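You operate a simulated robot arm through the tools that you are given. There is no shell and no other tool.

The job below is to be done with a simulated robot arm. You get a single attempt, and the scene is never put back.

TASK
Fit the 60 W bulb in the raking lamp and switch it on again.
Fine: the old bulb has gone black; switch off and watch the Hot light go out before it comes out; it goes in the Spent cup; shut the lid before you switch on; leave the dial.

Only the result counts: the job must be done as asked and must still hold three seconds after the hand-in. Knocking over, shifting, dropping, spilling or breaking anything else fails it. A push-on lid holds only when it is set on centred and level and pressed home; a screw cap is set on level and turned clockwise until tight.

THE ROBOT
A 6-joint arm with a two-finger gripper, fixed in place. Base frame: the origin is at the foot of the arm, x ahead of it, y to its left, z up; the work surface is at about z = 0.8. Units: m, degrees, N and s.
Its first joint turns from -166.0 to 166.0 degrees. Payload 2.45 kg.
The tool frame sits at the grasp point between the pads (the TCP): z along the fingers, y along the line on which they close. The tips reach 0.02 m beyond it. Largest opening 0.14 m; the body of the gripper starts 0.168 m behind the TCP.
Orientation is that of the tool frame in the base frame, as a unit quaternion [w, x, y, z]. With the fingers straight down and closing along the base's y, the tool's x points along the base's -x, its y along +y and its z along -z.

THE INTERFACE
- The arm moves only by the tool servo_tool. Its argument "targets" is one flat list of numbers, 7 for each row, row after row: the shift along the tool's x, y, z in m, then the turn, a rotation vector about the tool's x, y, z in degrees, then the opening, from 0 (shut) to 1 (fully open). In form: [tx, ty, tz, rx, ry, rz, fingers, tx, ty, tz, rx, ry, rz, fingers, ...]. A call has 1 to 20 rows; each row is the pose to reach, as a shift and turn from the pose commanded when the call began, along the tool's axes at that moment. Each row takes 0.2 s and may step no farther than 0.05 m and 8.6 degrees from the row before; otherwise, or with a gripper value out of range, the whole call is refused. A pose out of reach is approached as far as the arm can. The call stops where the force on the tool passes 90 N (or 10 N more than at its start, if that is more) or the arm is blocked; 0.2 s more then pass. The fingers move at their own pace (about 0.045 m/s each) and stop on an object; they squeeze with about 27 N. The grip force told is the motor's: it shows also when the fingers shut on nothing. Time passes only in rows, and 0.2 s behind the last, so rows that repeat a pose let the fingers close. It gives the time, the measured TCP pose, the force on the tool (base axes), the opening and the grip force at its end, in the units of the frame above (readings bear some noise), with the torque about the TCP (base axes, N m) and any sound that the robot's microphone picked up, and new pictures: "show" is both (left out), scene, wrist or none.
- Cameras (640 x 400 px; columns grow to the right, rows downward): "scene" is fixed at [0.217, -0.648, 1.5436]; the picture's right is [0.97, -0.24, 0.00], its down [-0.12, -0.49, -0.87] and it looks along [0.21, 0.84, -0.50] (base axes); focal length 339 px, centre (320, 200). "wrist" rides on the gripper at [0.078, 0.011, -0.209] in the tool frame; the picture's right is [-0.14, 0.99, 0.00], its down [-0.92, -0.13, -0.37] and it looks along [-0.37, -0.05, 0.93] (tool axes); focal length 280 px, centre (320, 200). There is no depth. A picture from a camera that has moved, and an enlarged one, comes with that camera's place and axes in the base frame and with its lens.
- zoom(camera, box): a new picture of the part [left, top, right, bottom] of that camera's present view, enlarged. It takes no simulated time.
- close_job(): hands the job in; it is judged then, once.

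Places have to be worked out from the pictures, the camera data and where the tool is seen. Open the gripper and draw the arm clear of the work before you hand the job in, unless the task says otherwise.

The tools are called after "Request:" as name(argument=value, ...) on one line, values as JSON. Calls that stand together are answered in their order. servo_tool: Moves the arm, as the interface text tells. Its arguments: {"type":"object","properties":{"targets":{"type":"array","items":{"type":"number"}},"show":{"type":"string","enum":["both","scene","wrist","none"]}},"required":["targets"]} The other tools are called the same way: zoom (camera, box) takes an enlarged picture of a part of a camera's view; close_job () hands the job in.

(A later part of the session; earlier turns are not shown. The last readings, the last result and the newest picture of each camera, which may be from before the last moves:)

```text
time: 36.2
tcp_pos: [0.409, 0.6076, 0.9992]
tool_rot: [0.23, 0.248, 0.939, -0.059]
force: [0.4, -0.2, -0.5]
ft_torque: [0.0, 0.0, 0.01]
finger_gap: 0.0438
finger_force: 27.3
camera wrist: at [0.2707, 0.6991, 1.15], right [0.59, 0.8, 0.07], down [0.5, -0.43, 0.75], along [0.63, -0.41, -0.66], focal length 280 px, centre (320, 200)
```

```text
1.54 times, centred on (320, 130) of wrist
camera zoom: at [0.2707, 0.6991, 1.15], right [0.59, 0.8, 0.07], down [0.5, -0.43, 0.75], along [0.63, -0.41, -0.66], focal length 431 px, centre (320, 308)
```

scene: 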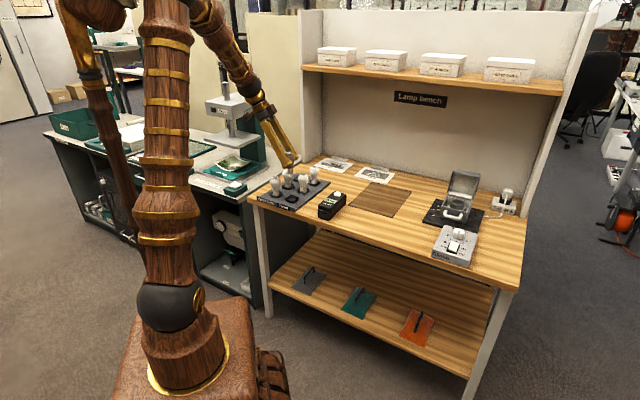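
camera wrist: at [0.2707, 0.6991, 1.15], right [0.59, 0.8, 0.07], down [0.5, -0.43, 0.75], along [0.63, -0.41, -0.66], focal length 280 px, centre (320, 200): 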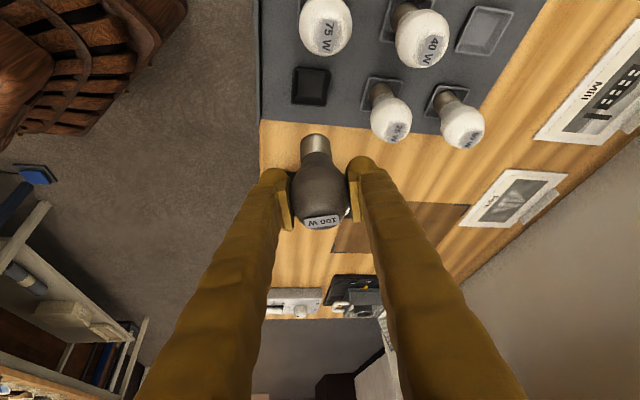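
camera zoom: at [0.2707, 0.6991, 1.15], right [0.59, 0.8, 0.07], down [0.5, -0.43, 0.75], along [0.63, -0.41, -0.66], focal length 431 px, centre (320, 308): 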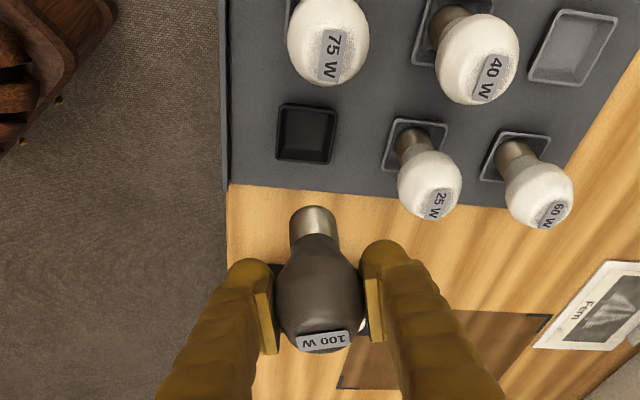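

The geometry checks out: the bulb is vertical and over the cup at (0.412, 0.607). I'll lower about 9.5 cm toward it.

Request:
servo_tool(targets=[0.009, 0.0007, 0.023, 0, 0, 0, 0.3, 0.02, 0.0007, 0.045, 0, 0, 0, 0.3, 0.031, 0.0007, 0.065, 0, 0, 0, 0.3, 0.0369, 0.0007, 0.0766, 0, 0, 0, 0.3, 0.0415, 0.0007, 0.0855, 0, 0, 0, 0.3])

Request:
zoom(camera="scene", box=[250, 150, 340, 225])

Request:
zoom(camera="wrist", box=[200, 0, 440, 260])

```text
time: 37.4
tcp_pos: [0.4131, 0.6061, 0.904]
tool_rot: [0.229, 0.248, 0.939, -0.06]
force: [0.0, 0.9, -0.2]
ft_torque: [0.02, 0.0, 0.02]
finger_gap: 0.044
finger_force: 27.5
camera wrist: at [0.274, 0.6982, 1.054], right [0.59, 0.8, 0.07], down [0.5, -0.43, 0.75], along [0.63, -0.41, -0.66], focal length 280 px, centre (320, 200)
```

scene: 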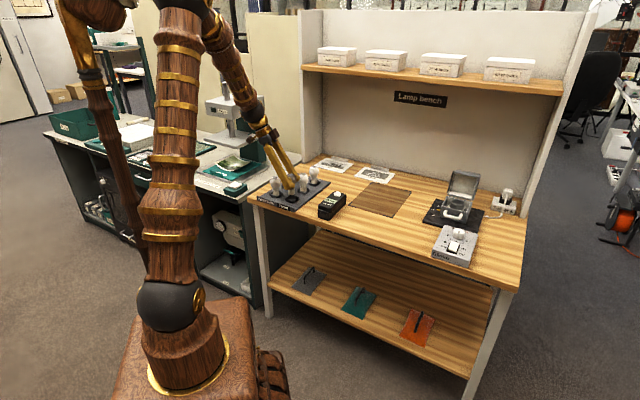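
wrist: 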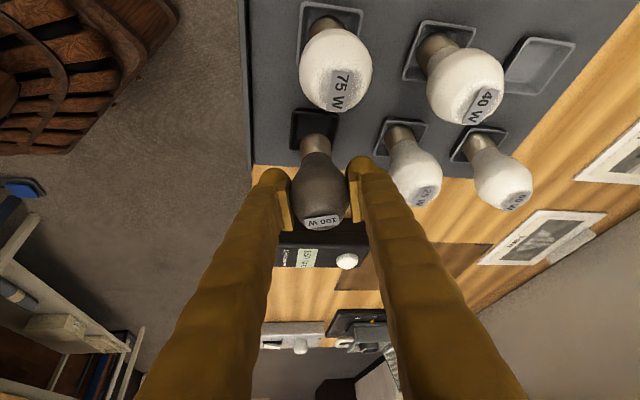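

```text
5.33 times, centred on (295, 188) of scene
camera zoom: at [0.217, -0.648, 1.5436], right [0.97, -0.24, 0.0], down [-0.12, -0.49, -0.87], along [0.21, 0.84, -0.5], focal length 1809 px, centre (453, 267)
```

zoom: 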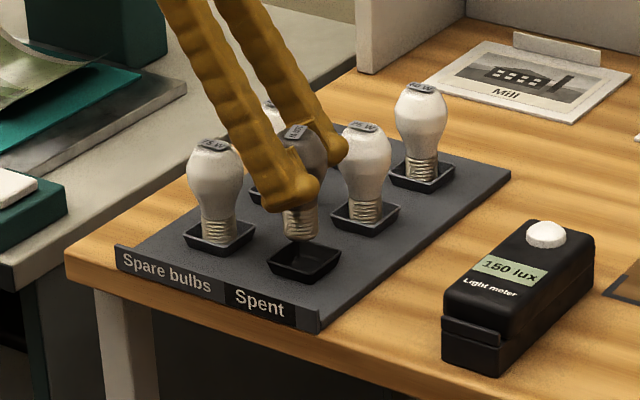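

```text
1.54 times, centred on (320, 130) of wrist
camera zoom: at [0.274, 0.6982, 1.054], right [0.59, 0.8, 0.07], down [0.5, -0.43, 0.75], along [0.63, -0.41, -0.66], focal length 431 px, centre (320, 308)
```

zoom: 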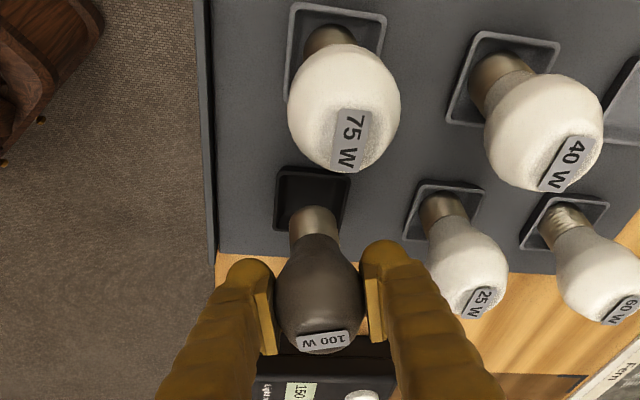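

The base is over the cup with about 2 cm to go. I'll lower in small steps and check for contact.

Request:
servo_tool(targets=[0.0023, 0, 0.0044, 0, 0, 0, 0.3, 0.0046, 0, 0.0089, 0, 0, 0, 0.3, 0.0064, 0, 0.0124, 0, 0, 0, 0.3, 0.0078, 0, 0.0151, 0, 0, 0, 0.3])

Request:
zoom(camera="scene", box=[250, 150, 340, 225])

Request:
zoom(camera="wrist", box=[200, 0, 440, 260])

```text
time: 38.4
tcp_pos: [0.4139, 0.6064, 0.887]
tool_rot: [0.23, 0.248, 0.939, -0.06]
force: [-0.8, 0.3, -0.1]
ft_torque: [0.0, -0.01, 0.04]
finger_gap: 0.044
finger_force: 26.9
camera wrist: at [0.2748, 0.6976, 1.0383], right [0.59, 0.8, 0.07], down [0.5, -0.43, 0.75], along [0.63, -0.41, -0.66], focal length 280 px, centre (320, 200)
```

scene: 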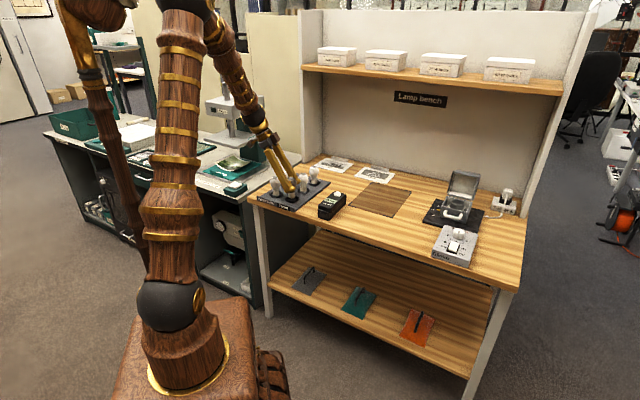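
wrist: 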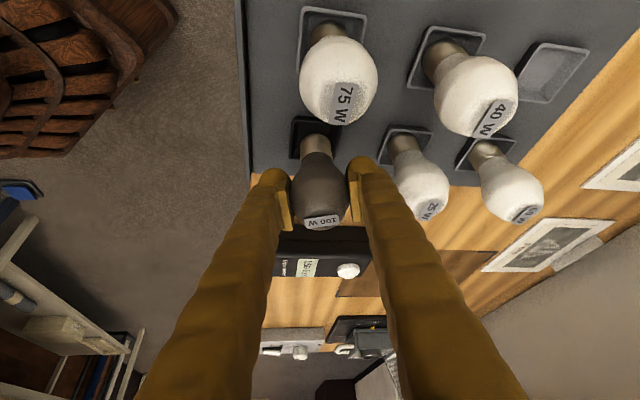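

```text
5.33 times, centred on (295, 188) of scene
camera zoom: at [0.217, -0.648, 1.5436], right [0.97, -0.24, 0.0], down [-0.12, -0.49, -0.87], along [0.21, 0.84, -0.5], focal length 1809 px, centre (453, 267)
```

zoom: 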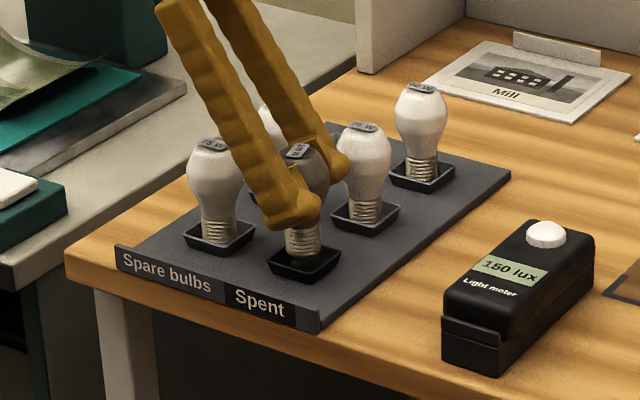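

```text
1.54 times, centred on (320, 130) of wrist
camera zoom: at [0.2748, 0.6976, 1.0383], right [0.59, 0.8, 0.07], down [0.5, -0.43, 0.75], along [0.63, -0.41, -0.66], focal length 431 px, centre (320, 308)
```

zoom: 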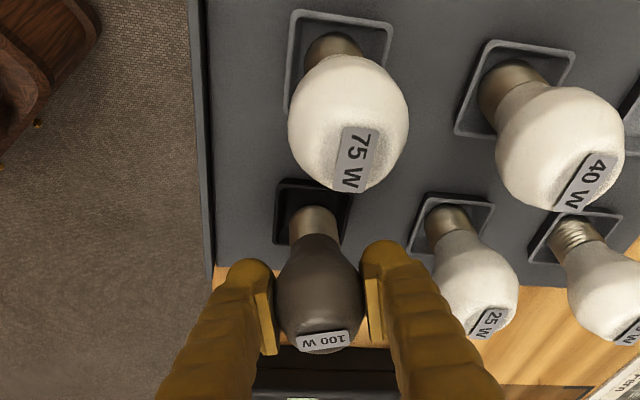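

The base still needs about 1.5 cm to match the depth of its neighbours. I'll keep lowering carefully.

Request:
servo_tool(targets=[0.0018, 0, 0.0036, 0, 0, 0, 0.3, 0.0037, 0, 0.0071, 0, 0, 0, 0.3, 0.0046, 0, 0.0089, 0, 0, 0, 0.3, 0.0055, 0, 0.0107, 0, 0, 0, 0.3], show="none")

Request:
zoom(camera="scene", box=[250, 150, 340, 225])

Request:
zoom(camera="wrist", box=[200, 0, 440, 260])

```text
time: 39.4
tcp_pos: [0.4143, 0.6056, 0.8753]
tool_rot: [0.23, 0.247, 0.939, -0.06]
force: [0.8, -0.4, -1.3]
ft_torque: [-0.01, -0.01, -0.01]
finger_gap: 0.0437
finger_force: 26.4
```

```text
5.33 times, centred on (295, 188) of scene
camera zoom: at [0.217, -0.648, 1.5436], right [0.97, -0.24, 0.0], down [-0.12, -0.49, -0.87], along [0.21, 0.84, -0.5], focal length 1809 px, centre (453, 267)
```

zoom: 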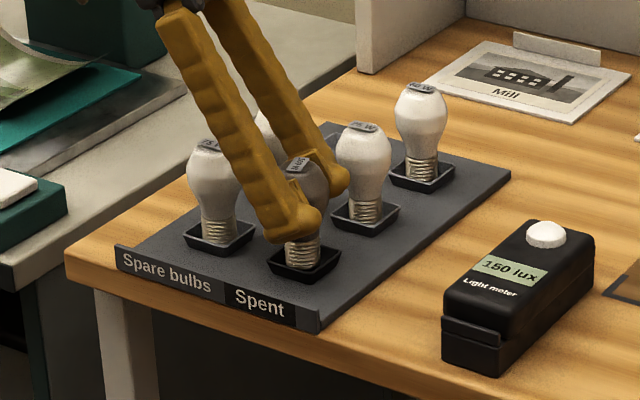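

```text
1.54 times, centred on (320, 130) of wrist
camera zoom: at [0.2744, 0.6979, 1.0262], right [0.59, 0.8, 0.07], down [0.5, -0.43, 0.75], along [0.63, -0.41, -0.66], focal length 431 px, centre (320, 308)
```

zoom: 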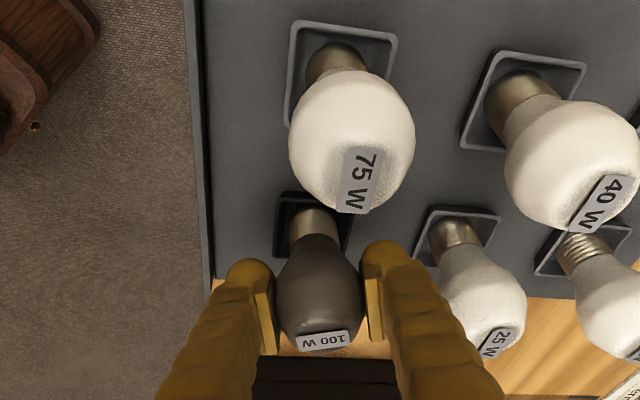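

It's almost seated, so I'll lower the last few millimetres in 1 mm steps.

Request:
servo_tool(targets=[0.0005, 0, 0.0009, 0, 0, 0, 0.3, 0.0009, 0, 0.0018, 0, 0, 0, 0.3, 0.0014, 0, 0.0027, 0, 0, 0, 0.3], show="none")

```text
time: 40.2
tcp_pos: [0.4133, 0.6068, 0.8716]
tool_rot: [0.23, 0.248, 0.939, -0.06]
force: [-0.1, -0.1, -0.3]
ft_torque: [-0.02, -0.01, -0.02]
finger_gap: 0.0438
finger_force: 27.0
```

Request:
servo_tool(targets=[0.0005, 0, 0.0009, 0, 0, 0, 0.3, 0.0009, 0, 0.0018, 0, 0, 0, 0.3, 0.0014, 0, 0.0027, 0, 0, 0, 0.3], show="none")

Request:
zoom(camera="scene", box=[265, 165, 325, 215])

Request:
zoom(camera="wrist", box=[280, 100, 420, 240])

```text
time: 41.0
tcp_pos: [0.4142, 0.6061, 0.8697]
tool_rot: [0.23, 0.248, 0.939, -0.059]
force: [-1.1, -2.0, 26.9]
ft_torque: [0.04, 0.02, -0.02]
finger_gap: 0.0443
finger_force: 27.0
```

```text
8.00 times, centred on (295, 190) of scene
camera zoom: at [0.217, -0.648, 1.5436], right [0.97, -0.24, 0.0], down [-0.12, -0.49, -0.87], along [0.21, 0.84, -0.5], focal length 2713 px, centre (520, 280)
```

zoom: 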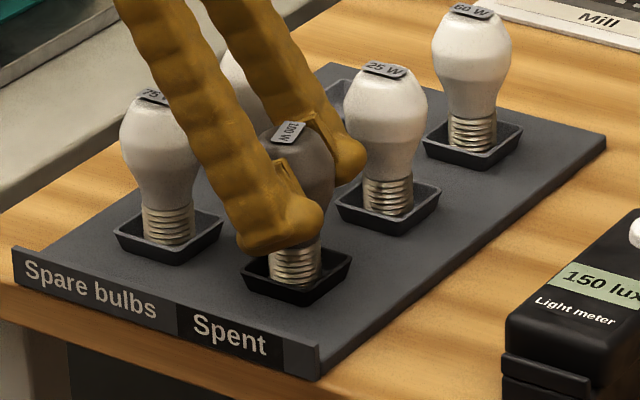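

```text
2.86 times, centred on (350, 170) of wrist
camera zoom: at [0.2746, 0.6976, 1.0207], right [0.59, 0.8, 0.07], down [0.5, -0.43, 0.75], along [0.63, -0.41, -0.66], focal length 801 px, centre (234, 286)
```

zoom: 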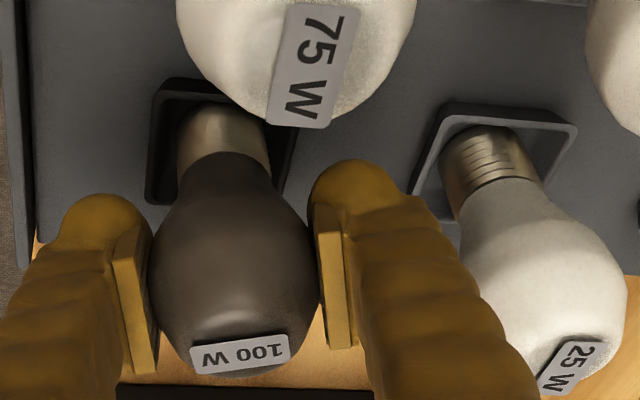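

Contact at 27 N, so the base is on the cup floor. I'll relieve the push and open the fingers gradually.

Request:
servo_tool(targets=[-0.0009, 0, -0.0018, 0, 0, 0, 0.3, -0.0009, 0, -0.0018, 0, 0, 0, 0.35, -0.0009, 0, -0.0018, 0, 0, 0, 0.42, -0.0009, 0, -0.0018, 0, 0, 0, 0.52, -0.0009, 0, -0.0018, 0, 0, 0, 0.54])

Request:
zoom(camera="scene", box=[265, 165, 325, 215])

Request:
zoom(camera="wrist", box=[200, 0, 440, 260])

```text
time: 42.2
tcp_pos: [0.413, 0.6065, 0.8712]
tool_rot: [0.229, 0.248, 0.939, -0.06]
force: [-0.3, 0.4, -0.7]
ft_torque: [0.0, 0.0, -0.01]
finger_gap: 0.0757
finger_force: 0.0
camera wrist: at [0.2744, 0.6979, 1.0221], right [0.59, 0.8, 0.07], down [0.5, -0.43, 0.75], along [0.63, -0.41, -0.66], focal length 280 px, centre (320, 200)
```

scene: 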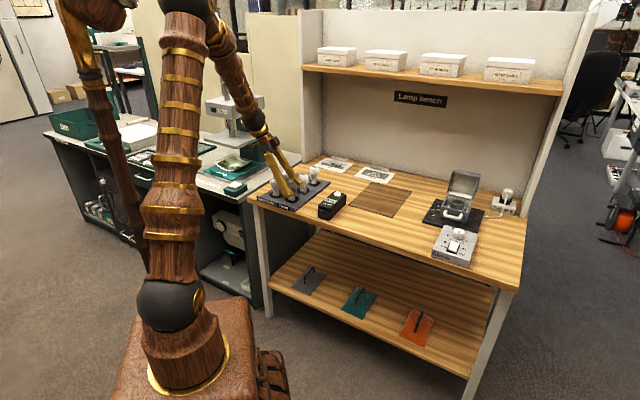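
wrist: 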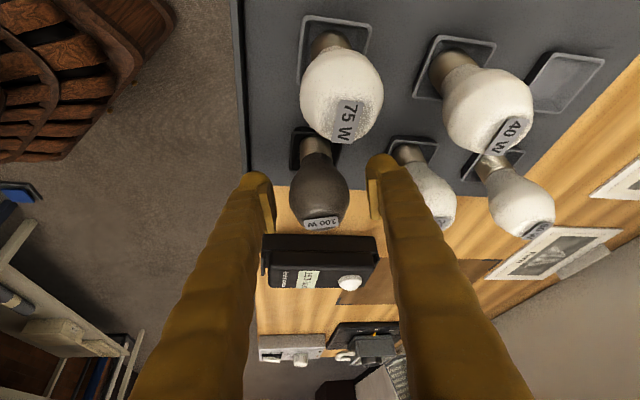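

```text
8.00 times, centred on (295, 190) of scene
camera zoom: at [0.217, -0.648, 1.5436], right [0.97, -0.24, 0.0], down [-0.12, -0.49, -0.87], along [0.21, 0.84, -0.5], focal length 2713 px, centre (520, 280)
```

zoom: 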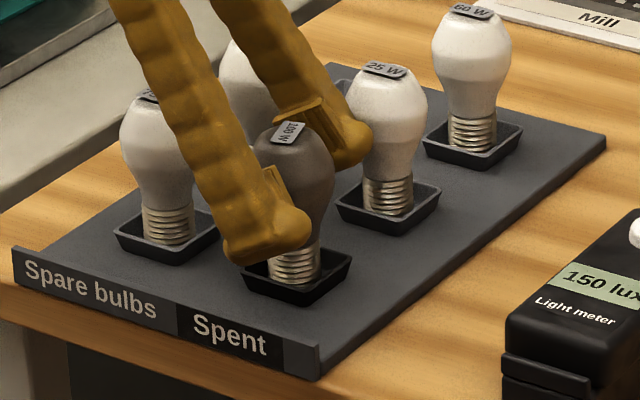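

```text
1.54 times, centred on (320, 130) of wrist
camera zoom: at [0.2744, 0.6979, 1.0221], right [0.59, 0.8, 0.07], down [0.5, -0.43, 0.75], along [0.63, -0.41, -0.66], focal length 431 px, centre (320, 308)
```

zoom: 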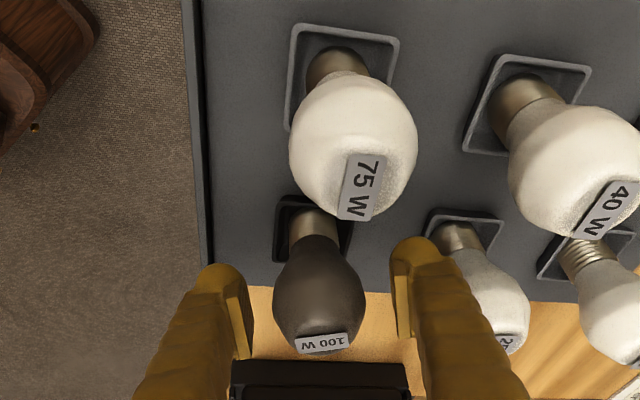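

The spent bulb stands upright in its cup. I'll withdraw along the tool axis, then rise and turn to hover over the 60 W bulb at about (0.541, 0.738).

Request:
servo_tool(targets=[0, 0, -0.03, 0, 0, 0, 0.54, 0, 0, -0.075, 0, 0, 0, 0.54, 0, 0, -0.12, 0, 0, 0, 0.54, 0, 0, -0.17, 0, 0, 0, 0.54, -0.0097, 0.0216, -0.1646, -3.02, 0.07, -5.87, 0.54, -0.0193, 0.0432, -0.1592, -6.03, 0.13, -11.73, 0.54, -0.029, 0.0648, -0.1539, -9.05, 0.2, -17.6, 0.54, -0.0387, 0.0863, -0.1485, -12.07, 0.27, -23.47, 0.54, -0.0483, 0.1079, -0.1431, -15.08, 0.33, -29.33, 0.54, -0.058, 0.1295, -0.1377, -18.1, 0.4, -35.2, 0.54])

Request:
zoom(camera="scene", box=[250, 130, 350, 220])

Request:
zoom(camera="wrist", box=[200, 0, 440, 260])

```text
time: 44.4
tcp_pos: [0.4664, 0.7241, 1.0203]
tool_rot: [0.233, -0.086, 0.968, 0.021]
force: [-0.6, -0.2, 0.0]
ft_torque: [-0.03, -0.07, 0.01]
finger_gap: 0.0757
finger_force: 0.0
camera wrist: at [0.3024, 0.7058, 1.172], right [-0.05, 1.0, 0.06], down [0.66, -0.01, 0.75], along [0.75, 0.08, -0.66], focal length 280 px, centre (320, 200)
```

scene: 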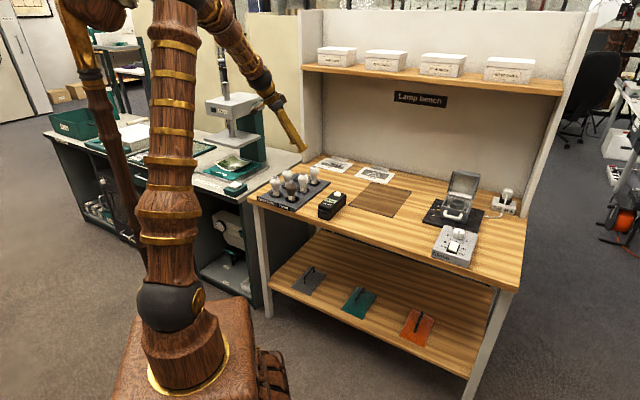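
wrist: 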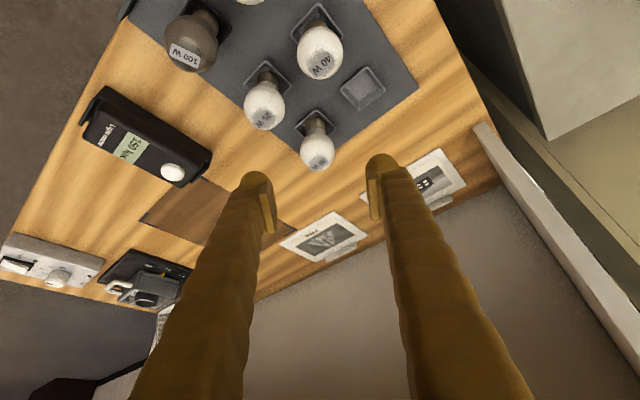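

```text
4.44 times, centred on (300, 175) of scene
camera zoom: at [0.217, -0.648, 1.5436], right [0.97, -0.24, 0.0], down [-0.12, -0.49, -0.87], along [0.21, 0.84, -0.5], focal length 1507 px, centre (409, 311)
```

zoom: 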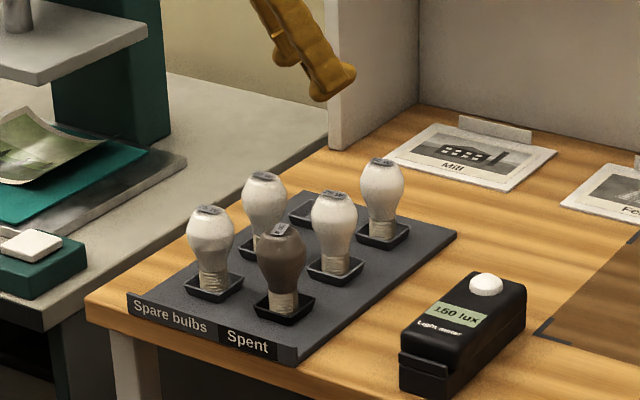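

```text
1.54 times, centred on (320, 130) of wrist
camera zoom: at [0.3024, 0.7058, 1.172], right [-0.05, 1.0, 0.06], down [0.66, -0.01, 0.75], along [0.75, 0.08, -0.66], focal length 431 px, centre (320, 308)
```

zoom: 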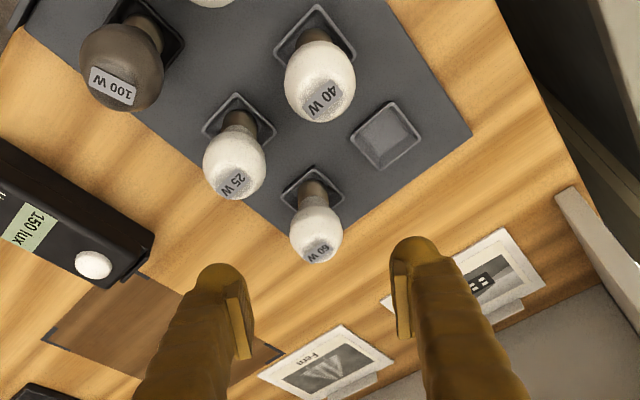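

Every bulb is undisturbed, and the 60 W bulb lies directly along the tool axis. I'll advance most of the way and check centring.

Request:
servo_tool(targets=[0, -0.001, 0.04, 0, 0, 0, 0.54, 0, -0.001, 0.08, 0, 0, 0, 0.54, 0, -0.001, 0.115, 0, 0, 0, 0.54, 0, -0.001, 0.14, 0, 0, 0, 0.54, 0, -0.001, 0.155, 0, 0, 0, 0.54])

Request:
zoom(camera="scene", box=[265, 150, 345, 215])

Request:
zoom(camera="wrist", box=[200, 0, 440, 260])

```text
time: 45.6
tcp_pos: [0.5371, 0.7353, 0.8814]
tool_rot: [0.233, -0.085, 0.969, 0.021]
force: [-1.4, -0.6, -0.5]
ft_torque: [-0.03, 0.02, 0.01]
finger_gap: 0.0755
finger_force: 0.0
camera wrist: at [0.3725, 0.7178, 1.0332], right [-0.05, 1.0, 0.06], down [0.66, -0.01, 0.75], along [0.75, 0.08, -0.66], focal length 280 px, centre (320, 200)
```

scene: 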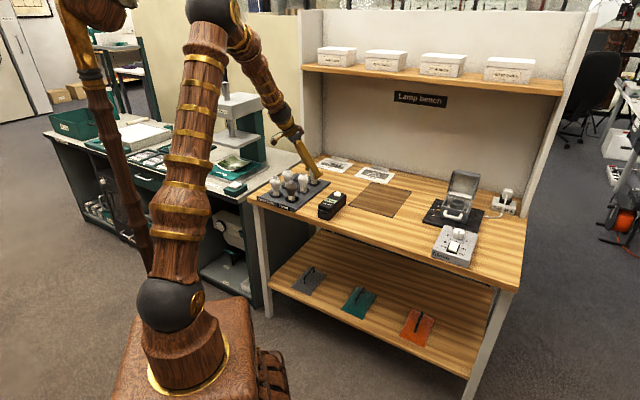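
wrist: 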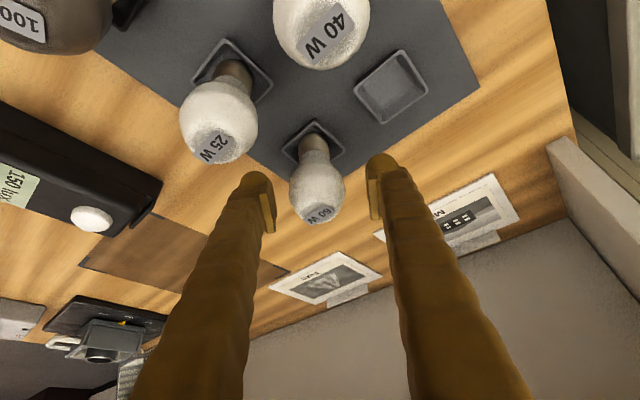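

```text
6.15 times, centred on (305, 182) of scene
camera zoom: at [0.217, -0.648, 1.5436], right [0.97, -0.24, 0.0], down [-0.12, -0.49, -0.87], along [0.21, 0.84, -0.5], focal length 2087 px, centre (412, 308)
```

zoom: 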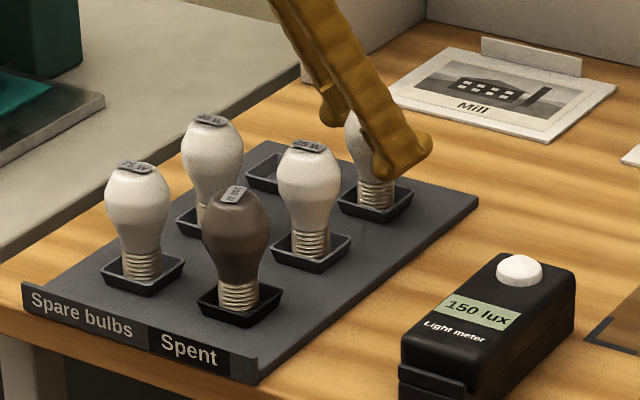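

```text
1.54 times, centred on (320, 130) of wrist
camera zoom: at [0.3725, 0.7178, 1.0332], right [-0.05, 1.0, 0.06], down [0.66, -0.01, 0.75], along [0.75, 0.08, -0.66], focal length 431 px, centre (320, 308)
```

zoom: 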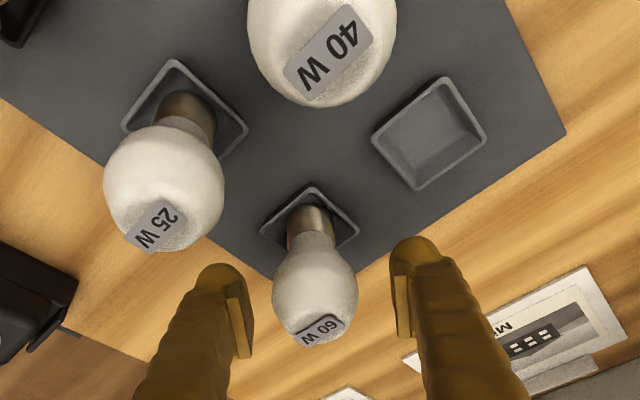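

It's centred to within 2–3 mm. I'll adjust, go the last centimetre and close on the 60 W bulb.

Request:
servo_tool(targets=[0, -0.002, 0.005, 0, 0, 0, 0.54, 0, -0.002, 0.009, 0, 0, 0, 0.54, 0, -0.002, 0.009, 0, 0, 0, 0.45, 0, -0.002, 0.009, 0, 0, 0, 0.38, 0, -0.002, 0.009, 0, 0, 0, 0.3, 0, -0.002, 0.009, 0, 0, 0, 0.3, 0, -0.002, 0.009, 0, 0, 0, 0.3])

Request:
zoom(camera="scene", box=[265, 150, 345, 215])

Request:
zoom(camera="wrist", box=[200, 0, 440, 260])

```text
time: 47.2
tcp_pos: [0.5411, 0.735, 0.8742]
tool_rot: [0.233, -0.084, 0.969, 0.021]
force: [0.1, 0.0, -0.2]
ft_torque: [0.0, -0.01, 0.01]
finger_gap: 0.0436
finger_force: 27.0
camera wrist: at [0.3766, 0.7169, 1.0256], right [-0.05, 1.0, 0.06], down [0.66, -0.01, 0.75], along [0.75, 0.08, -0.66], focal length 280 px, centre (320, 200)
```

scene: 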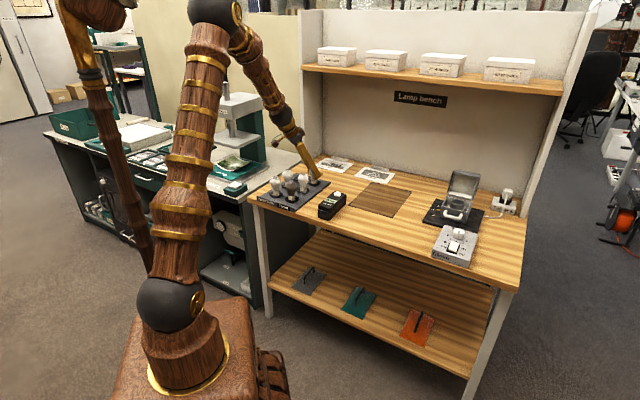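
wrist: 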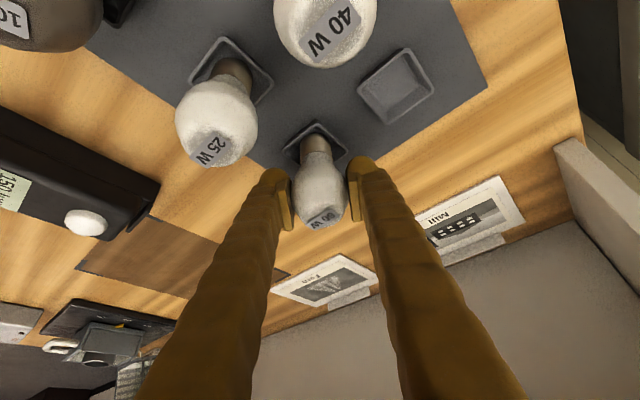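

```text
6.15 times, centred on (305, 182) of scene
camera zoom: at [0.217, -0.648, 1.5436], right [0.97, -0.24, 0.0], down [-0.12, -0.49, -0.87], along [0.21, 0.84, -0.5], focal length 2087 px, centre (412, 308)
```

zoom: 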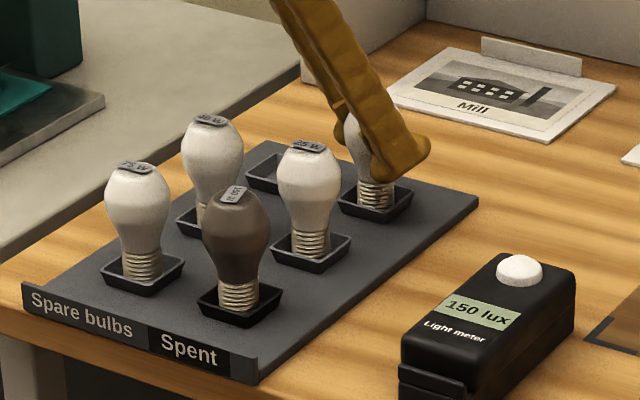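

```text
1.54 times, centred on (320, 130) of wrist
camera zoom: at [0.3766, 0.7169, 1.0256], right [-0.05, 1.0, 0.06], down [0.66, -0.01, 0.75], along [0.75, 0.08, -0.66], focal length 431 px, centre (320, 308)
```

zoom: 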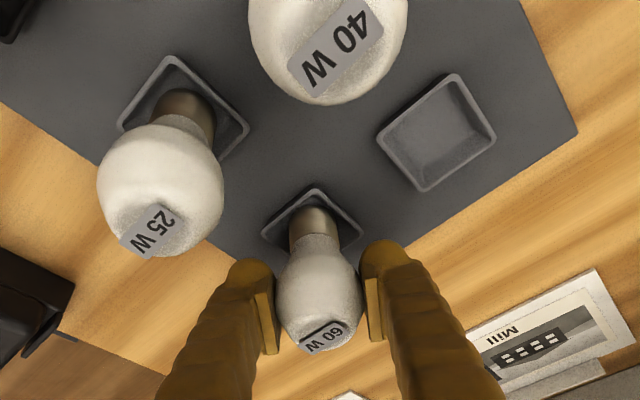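

The 60 W bulb is gripped at 43.6 mm with no side load. I'll lift it straight up 15 cm.

Request:
servo_tool(targets=[-0.0046, 0, -0.0089, 0, 0, 0, 0.3, -0.0159, 0, -0.0312, 0, 0, 0, 0.3, -0.0296, 0, -0.0578, 0, 0, 0, 0.3, -0.0456, 0, -0.089, 0, 0, 0, 0.3, -0.0592, 0, -0.1157, 0, 0, 0, 0.3, -0.0706, 0, -0.138, 0, 0, 0, 0.3])

Request:
zoom(camera="wrist", box=[200, 0, 440, 260])

Request:
zoom(camera="scene", box=[265, 130, 345, 215])

```text
time: 48.6
tcp_pos: [0.5396, 0.7345, 1.0303]
tool_rot: [0.233, -0.086, 0.968, 0.022]
force: [-0.3, -0.1, -1.3]
ft_torque: [0.03, -0.02, -0.01]
finger_gap: 0.0437
finger_force: 26.8
camera wrist: at [0.375, 0.716, 1.1824], right [-0.05, 1.0, 0.06], down [0.66, -0.01, 0.75], along [0.75, 0.08, -0.66], focal length 280 px, centre (320, 200)
```

scene: 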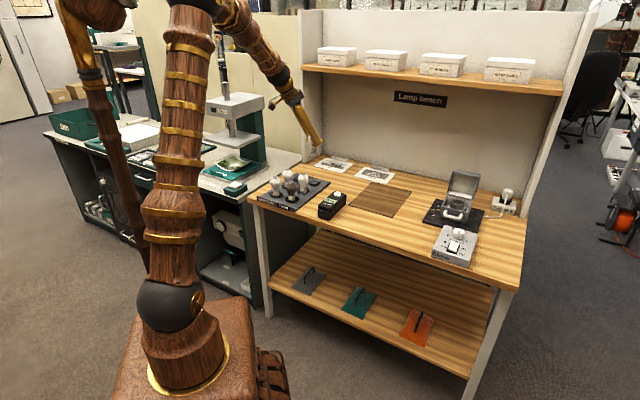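
wrist: 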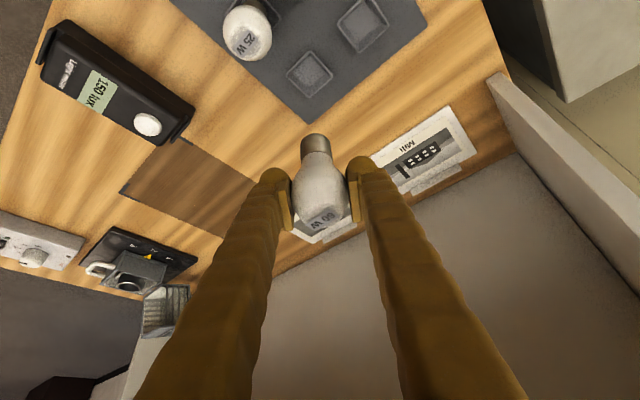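

```text
1.54 times, centred on (320, 130) of wrist
camera zoom: at [0.375, 0.716, 1.1824], right [-0.05, 1.0, 0.06], down [0.66, -0.01, 0.75], along [0.75, 0.08, -0.66], focal length 431 px, centre (320, 308)
```

zoom: 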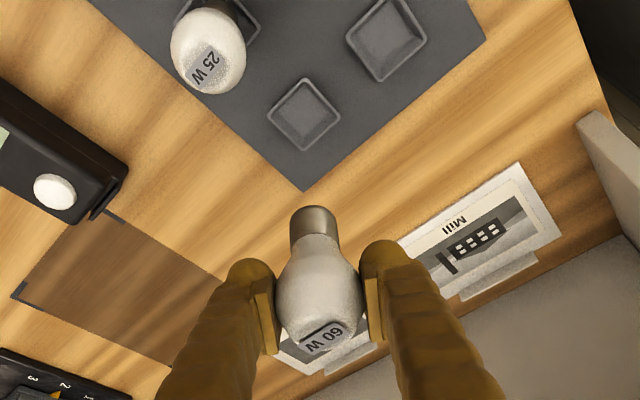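

```text
4.71 times, centred on (305, 172) of scene
camera zoom: at [0.217, -0.648, 1.5436], right [0.97, -0.24, 0.0], down [-0.12, -0.49, -0.87], along [0.21, 0.84, -0.5], focal length 1596 px, centre (391, 329)
```

zoom: 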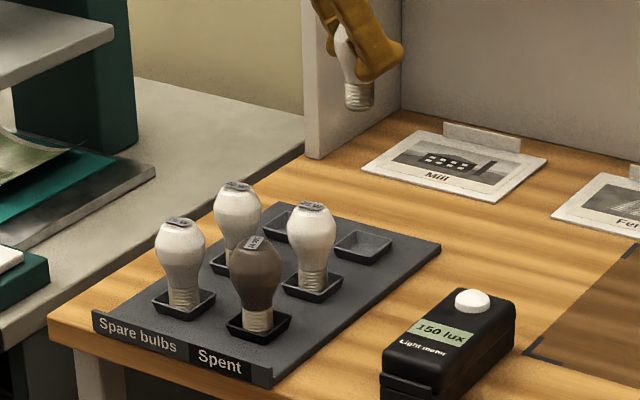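

The 60 W bulb is in hand and upright. I'll carry it to above the lamp socket, turning back to line up with the bench on the way.

Request:
servo_tool(targets=[-0.0224, -0.0302, 0.0114, -0.98, 0, -1.93, 0.3, -0.0448, -0.0604, 0.0229, -1.97, 0, -3.86, 0.3, -0.0671, -0.0905, 0.0344, -2.95, 0, -5.8, 0.3, -0.0895, -0.1207, 0.0458, -3.94, 0, -7.73, 0.3, -0.1119, -0.1509, 0.0572, -4.92, 0, -9.66, 0.3, -0.1342, -0.181, 0.0687, -5.91, 0, -11.59, 0.3, -0.1566, -0.2112, 0.0802, -6.89, 0, -13.52, 0.3, -0.179, -0.2414, 0.0916, -7.88, 0, -15.45, 0.3, -0.2014, -0.2716, 0.1031, -8.86, 0, -17.38, 0.3, -0.2238, -0.3018, 0.1145, -9.84, 0, -19.31, 0.3, -0.2461, -0.3319, 0.1259, -10.83, 0, -21.24, 0.3, -0.2685, -0.3621, 0.1374, -11.81, 0, -23.18, 0.3, -0.2909, -0.3923, 0.1489, -12.8, 0, -25.11, 0.3, -0.3132, -0.4224, 0.1603, -13.78, 0, -27.04, 0.3, -0.3356, -0.4526, 0.1717, -14.77, 0, -28.97, 0.3, -0.358, -0.4828, 0.1832, -15.75, 0, -30.9, 0.3])

Request:
zoom(camera="wrist", box=[200, 60, 440, 260])

Request:
zoom(camera="scene", box=[432, 155, 502, 225])

```text
time: 52.0
tcp_pos: [1.023, 0.3319, 1.0281]
tool_rot: [0.217, -0.37, 0.899, 0.089]
force: [-0.4, 0.0, -1.1]
ft_torque: [-0.04, 0.01, 0.0]
finger_gap: 0.0437
finger_force: 27.1
camera wrist: at [0.8974, 0.2234, 1.1799], right [-0.61, 0.79, 0.06], down [0.55, 0.37, 0.75], along [0.57, 0.49, -0.66], focal length 280 px, centre (320, 200)
```

scene: 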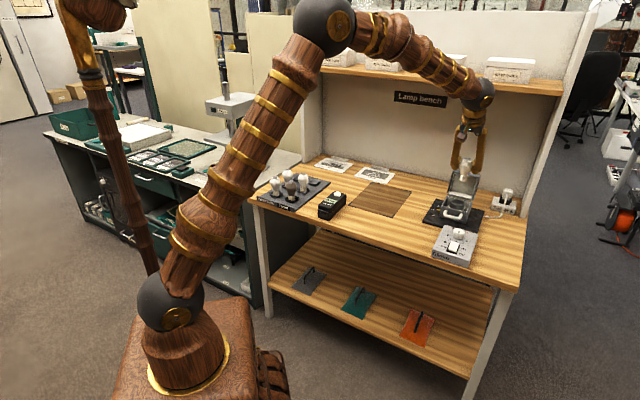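
wrist: 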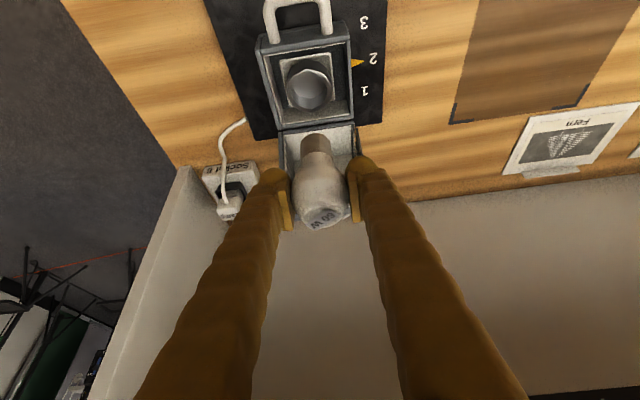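

```text
2.00 times, centred on (320, 160) of wrist
camera zoom: at [0.8974, 0.2234, 1.1799], right [-0.61, 0.79, 0.06], down [0.55, 0.37, 0.75], along [0.57, 0.49, -0.66], focal length 561 px, centre (320, 280)
```

zoom: 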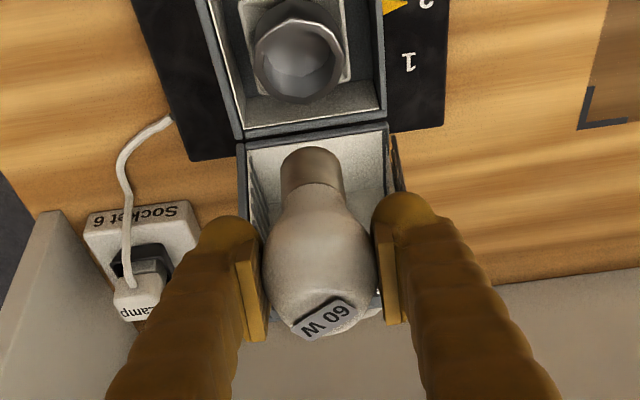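

```text
5.71 times, centred on (467, 190) of scene
camera zoom: at [0.217, -0.648, 1.5436], right [0.97, -0.24, 0.0], down [-0.12, -0.49, -0.87], along [0.21, 0.84, -0.5], focal length 1938 px, centre (-520, 257)
```

zoom: 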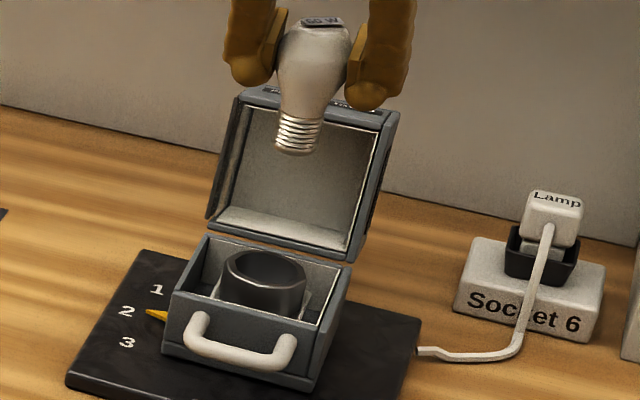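

The bulb is about 5 mm past the position where the old one sat. I'll correct that and lower toward the socket, stopping about 1 cm short of the expected seating height.

Request:
servo_tool(targets=[0.0041, 0, -0.0021, 0, 0, 0, 0.3, 0.0132, 0, 0.0157, 0, 0, 0, 0.3, 0.0246, 0, 0.0379, 0, 0, 0, 0.3, 0.036, 0, 0.0602, 0, 0, 0, 0.3, 0.0474, 0, 0.0824, 0, 0, 0, 0.3, 0.0551, 0, 0.0976, 0, 0, 0, 0.3])

Request:
zoom(camera="wrist", box=[200, 60, 440, 260])

Request:
zoom(camera="scene", box=[432, 155, 502, 225])

```text
time: 53.4
tcp_pos: [1.0174, 0.3258, 0.9171]
tool_rot: [0.217, -0.37, 0.899, 0.089]
force: [0.2, -0.7, -0.3]
ft_torque: [0.0, -0.04, 0.02]
finger_gap: 0.0433
finger_force: 26.5
camera wrist: at [0.893, 0.2181, 1.0685], right [-0.61, 0.79, 0.06], down [0.55, 0.37, 0.75], along [0.57, 0.49, -0.66], focal length 280 px, centre (320, 200)
```

scene: 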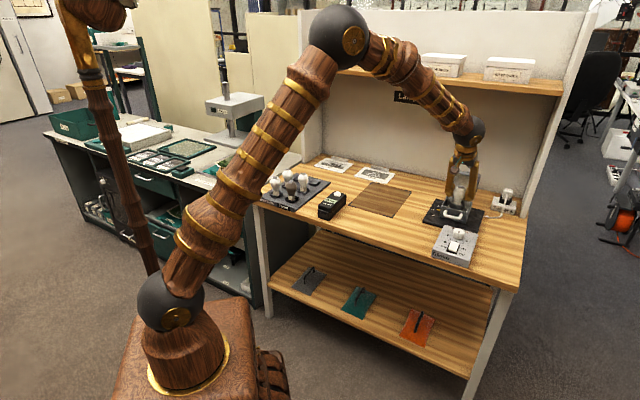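
wrist: 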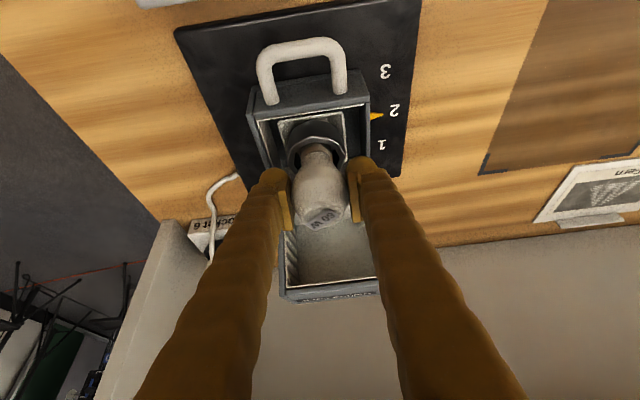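

```text
2.00 times, centred on (320, 160) of wrist
camera zoom: at [0.893, 0.2181, 1.0685], right [-0.61, 0.79, 0.06], down [0.55, 0.37, 0.75], along [0.57, 0.49, -0.66], focal length 561 px, centre (320, 280)
```

zoom: 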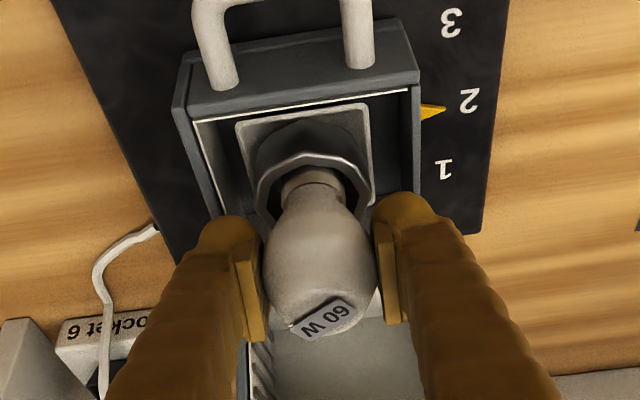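

```text
5.71 times, centred on (467, 190) of scene
camera zoom: at [0.217, -0.648, 1.5436], right [0.97, -0.24, 0.0], down [-0.12, -0.49, -0.87], along [0.21, 0.84, -0.5], focal length 1938 px, centre (-520, 257)
```

zoom: 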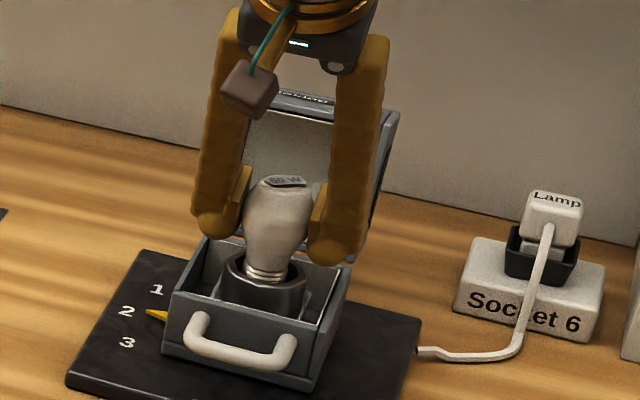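

The base is inside the socket rim. I'll ease it down in small steps toward the expected seat at TCP z≈0.898.

Request:
servo_tool(targets=[0.0001, 0, 0.0044, 0, 0, 0, 0.3, 0.0023, 0, 0.0089, 0, 0, 0, 0.3, 0.0043, 0, 0.0125, 0, 0, 0, 0.3, 0.0057, 0, 0.0152, 0, 0, 0, 0.3], show="none")

Request:
zoom(camera="wrist", box=[200, 60, 440, 260])

Request:
zoom(camera="scene", box=[432, 155, 502, 225])

```text
time: 54.4
tcp_pos: [1.0177, 0.3283, 0.9012]
tool_rot: [0.216, -0.37, 0.899, 0.089]
force: [0.1, -0.6, -0.6]
ft_torque: [-0.02, 0.02, 0.05]
finger_gap: 0.0433
finger_force: 27.0
```

```text
2.00 times, centred on (320, 160) of wrist
camera zoom: at [0.8944, 0.22, 1.0527], right [-0.61, 0.79, 0.06], down [0.55, 0.37, 0.75], along [0.57, 0.49, -0.66], focal length 561 px, centre (320, 280)
```

zoom: 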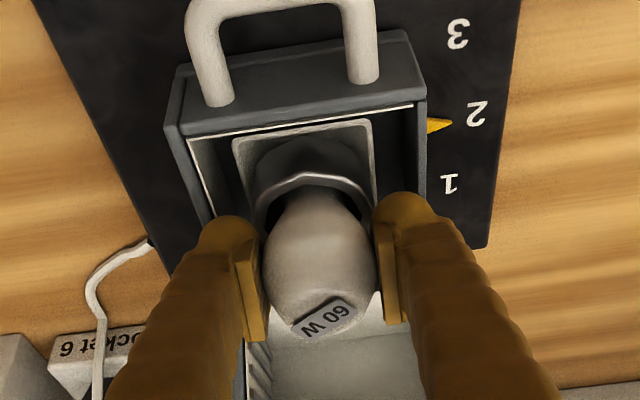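

```text
5.71 times, centred on (467, 190) of scene
camera zoom: at [0.217, -0.648, 1.5436], right [0.97, -0.24, 0.0], down [-0.12, -0.49, -0.87], along [0.21, 0.84, -0.5], focal length 1938 px, centre (-520, 257)
```

zoom: 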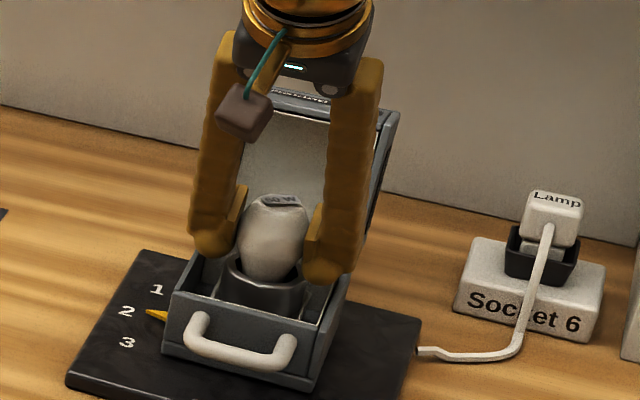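

Still no resistance, with only a few millimetres to go. I'll keep going down in 1 mm steps, watching for the seating force.

Request:
servo_tool(targets=[0.0005, 0, 0.0009, 0, 0, 0, 0.3, 0.0009, 0, 0.0018, 0, 0, 0, 0.3, 0.0014, 0, 0.0027, 0, 0, 0, 0.3, 0.0018, 0, 0.0036, 0, 0, 0, 0.3], show="none")

```text
time: 55.4
tcp_pos: [1.019, 0.3268, 0.897]
tool_rot: [0.217, -0.369, 0.899, 0.089]
force: [-1.2, -0.4, -1.4]
ft_torque: [0.03, -0.01, -0.01]
finger_gap: 0.0434
finger_force: 26.8
```

Request:
servo_tool(targets=[0.0005, 0, 0.0009, 0, 0, 0, 0.3, 0.0009, 0, 0.0018, 0, 0, 0, 0.3, 0.0014, 0, 0.0027, 0, 0, 0, 0.3], show="none")

Request:
zoom(camera="wrist", box=[200, 60, 440, 260])

Request:
zoom(camera="scene", box=[432, 155, 502, 225])

```text
time: 56.2
tcp_pos: [1.0193, 0.3271, 0.8956]
tool_rot: [0.217, -0.369, 0.899, 0.088]
force: [-3.1, -3.4, 22.1]
ft_torque: [-0.34, 0.19, -0.02]
finger_gap: 0.0436
finger_force: 27.2
```

```text
2.00 times, centred on (320, 160) of wrist
camera zoom: at [0.8946, 0.2196, 1.0476], right [-0.61, 0.79, 0.06], down [0.55, 0.37, 0.75], along [0.57, 0.49, -0.66], focal length 561 px, centre (320, 280)
```

zoom: 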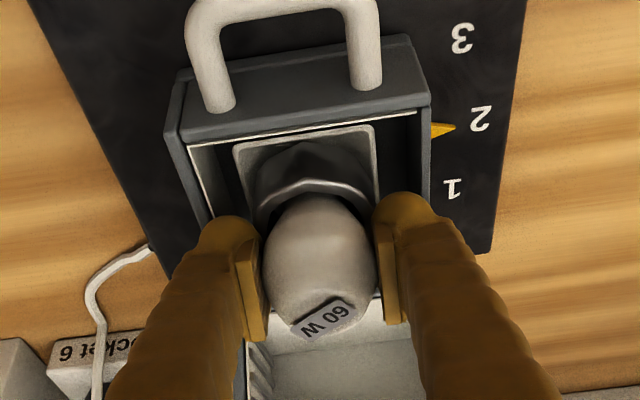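

```text
5.71 times, centred on (467, 190) of scene
camera zoom: at [0.217, -0.648, 1.5436], right [0.97, -0.24, 0.0], down [-0.12, -0.49, -0.87], along [0.21, 0.84, -0.5], focal length 1938 px, centre (-520, 257)
```

zoom: 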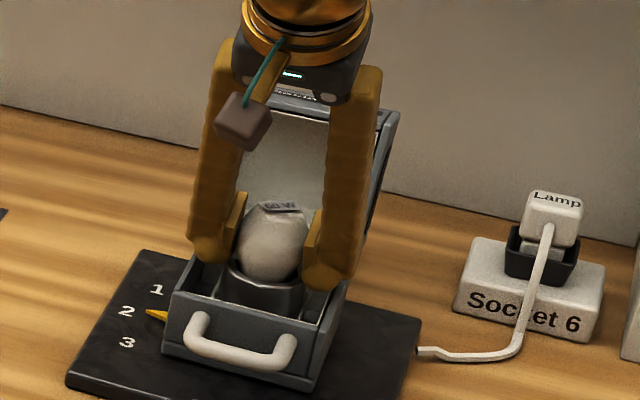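

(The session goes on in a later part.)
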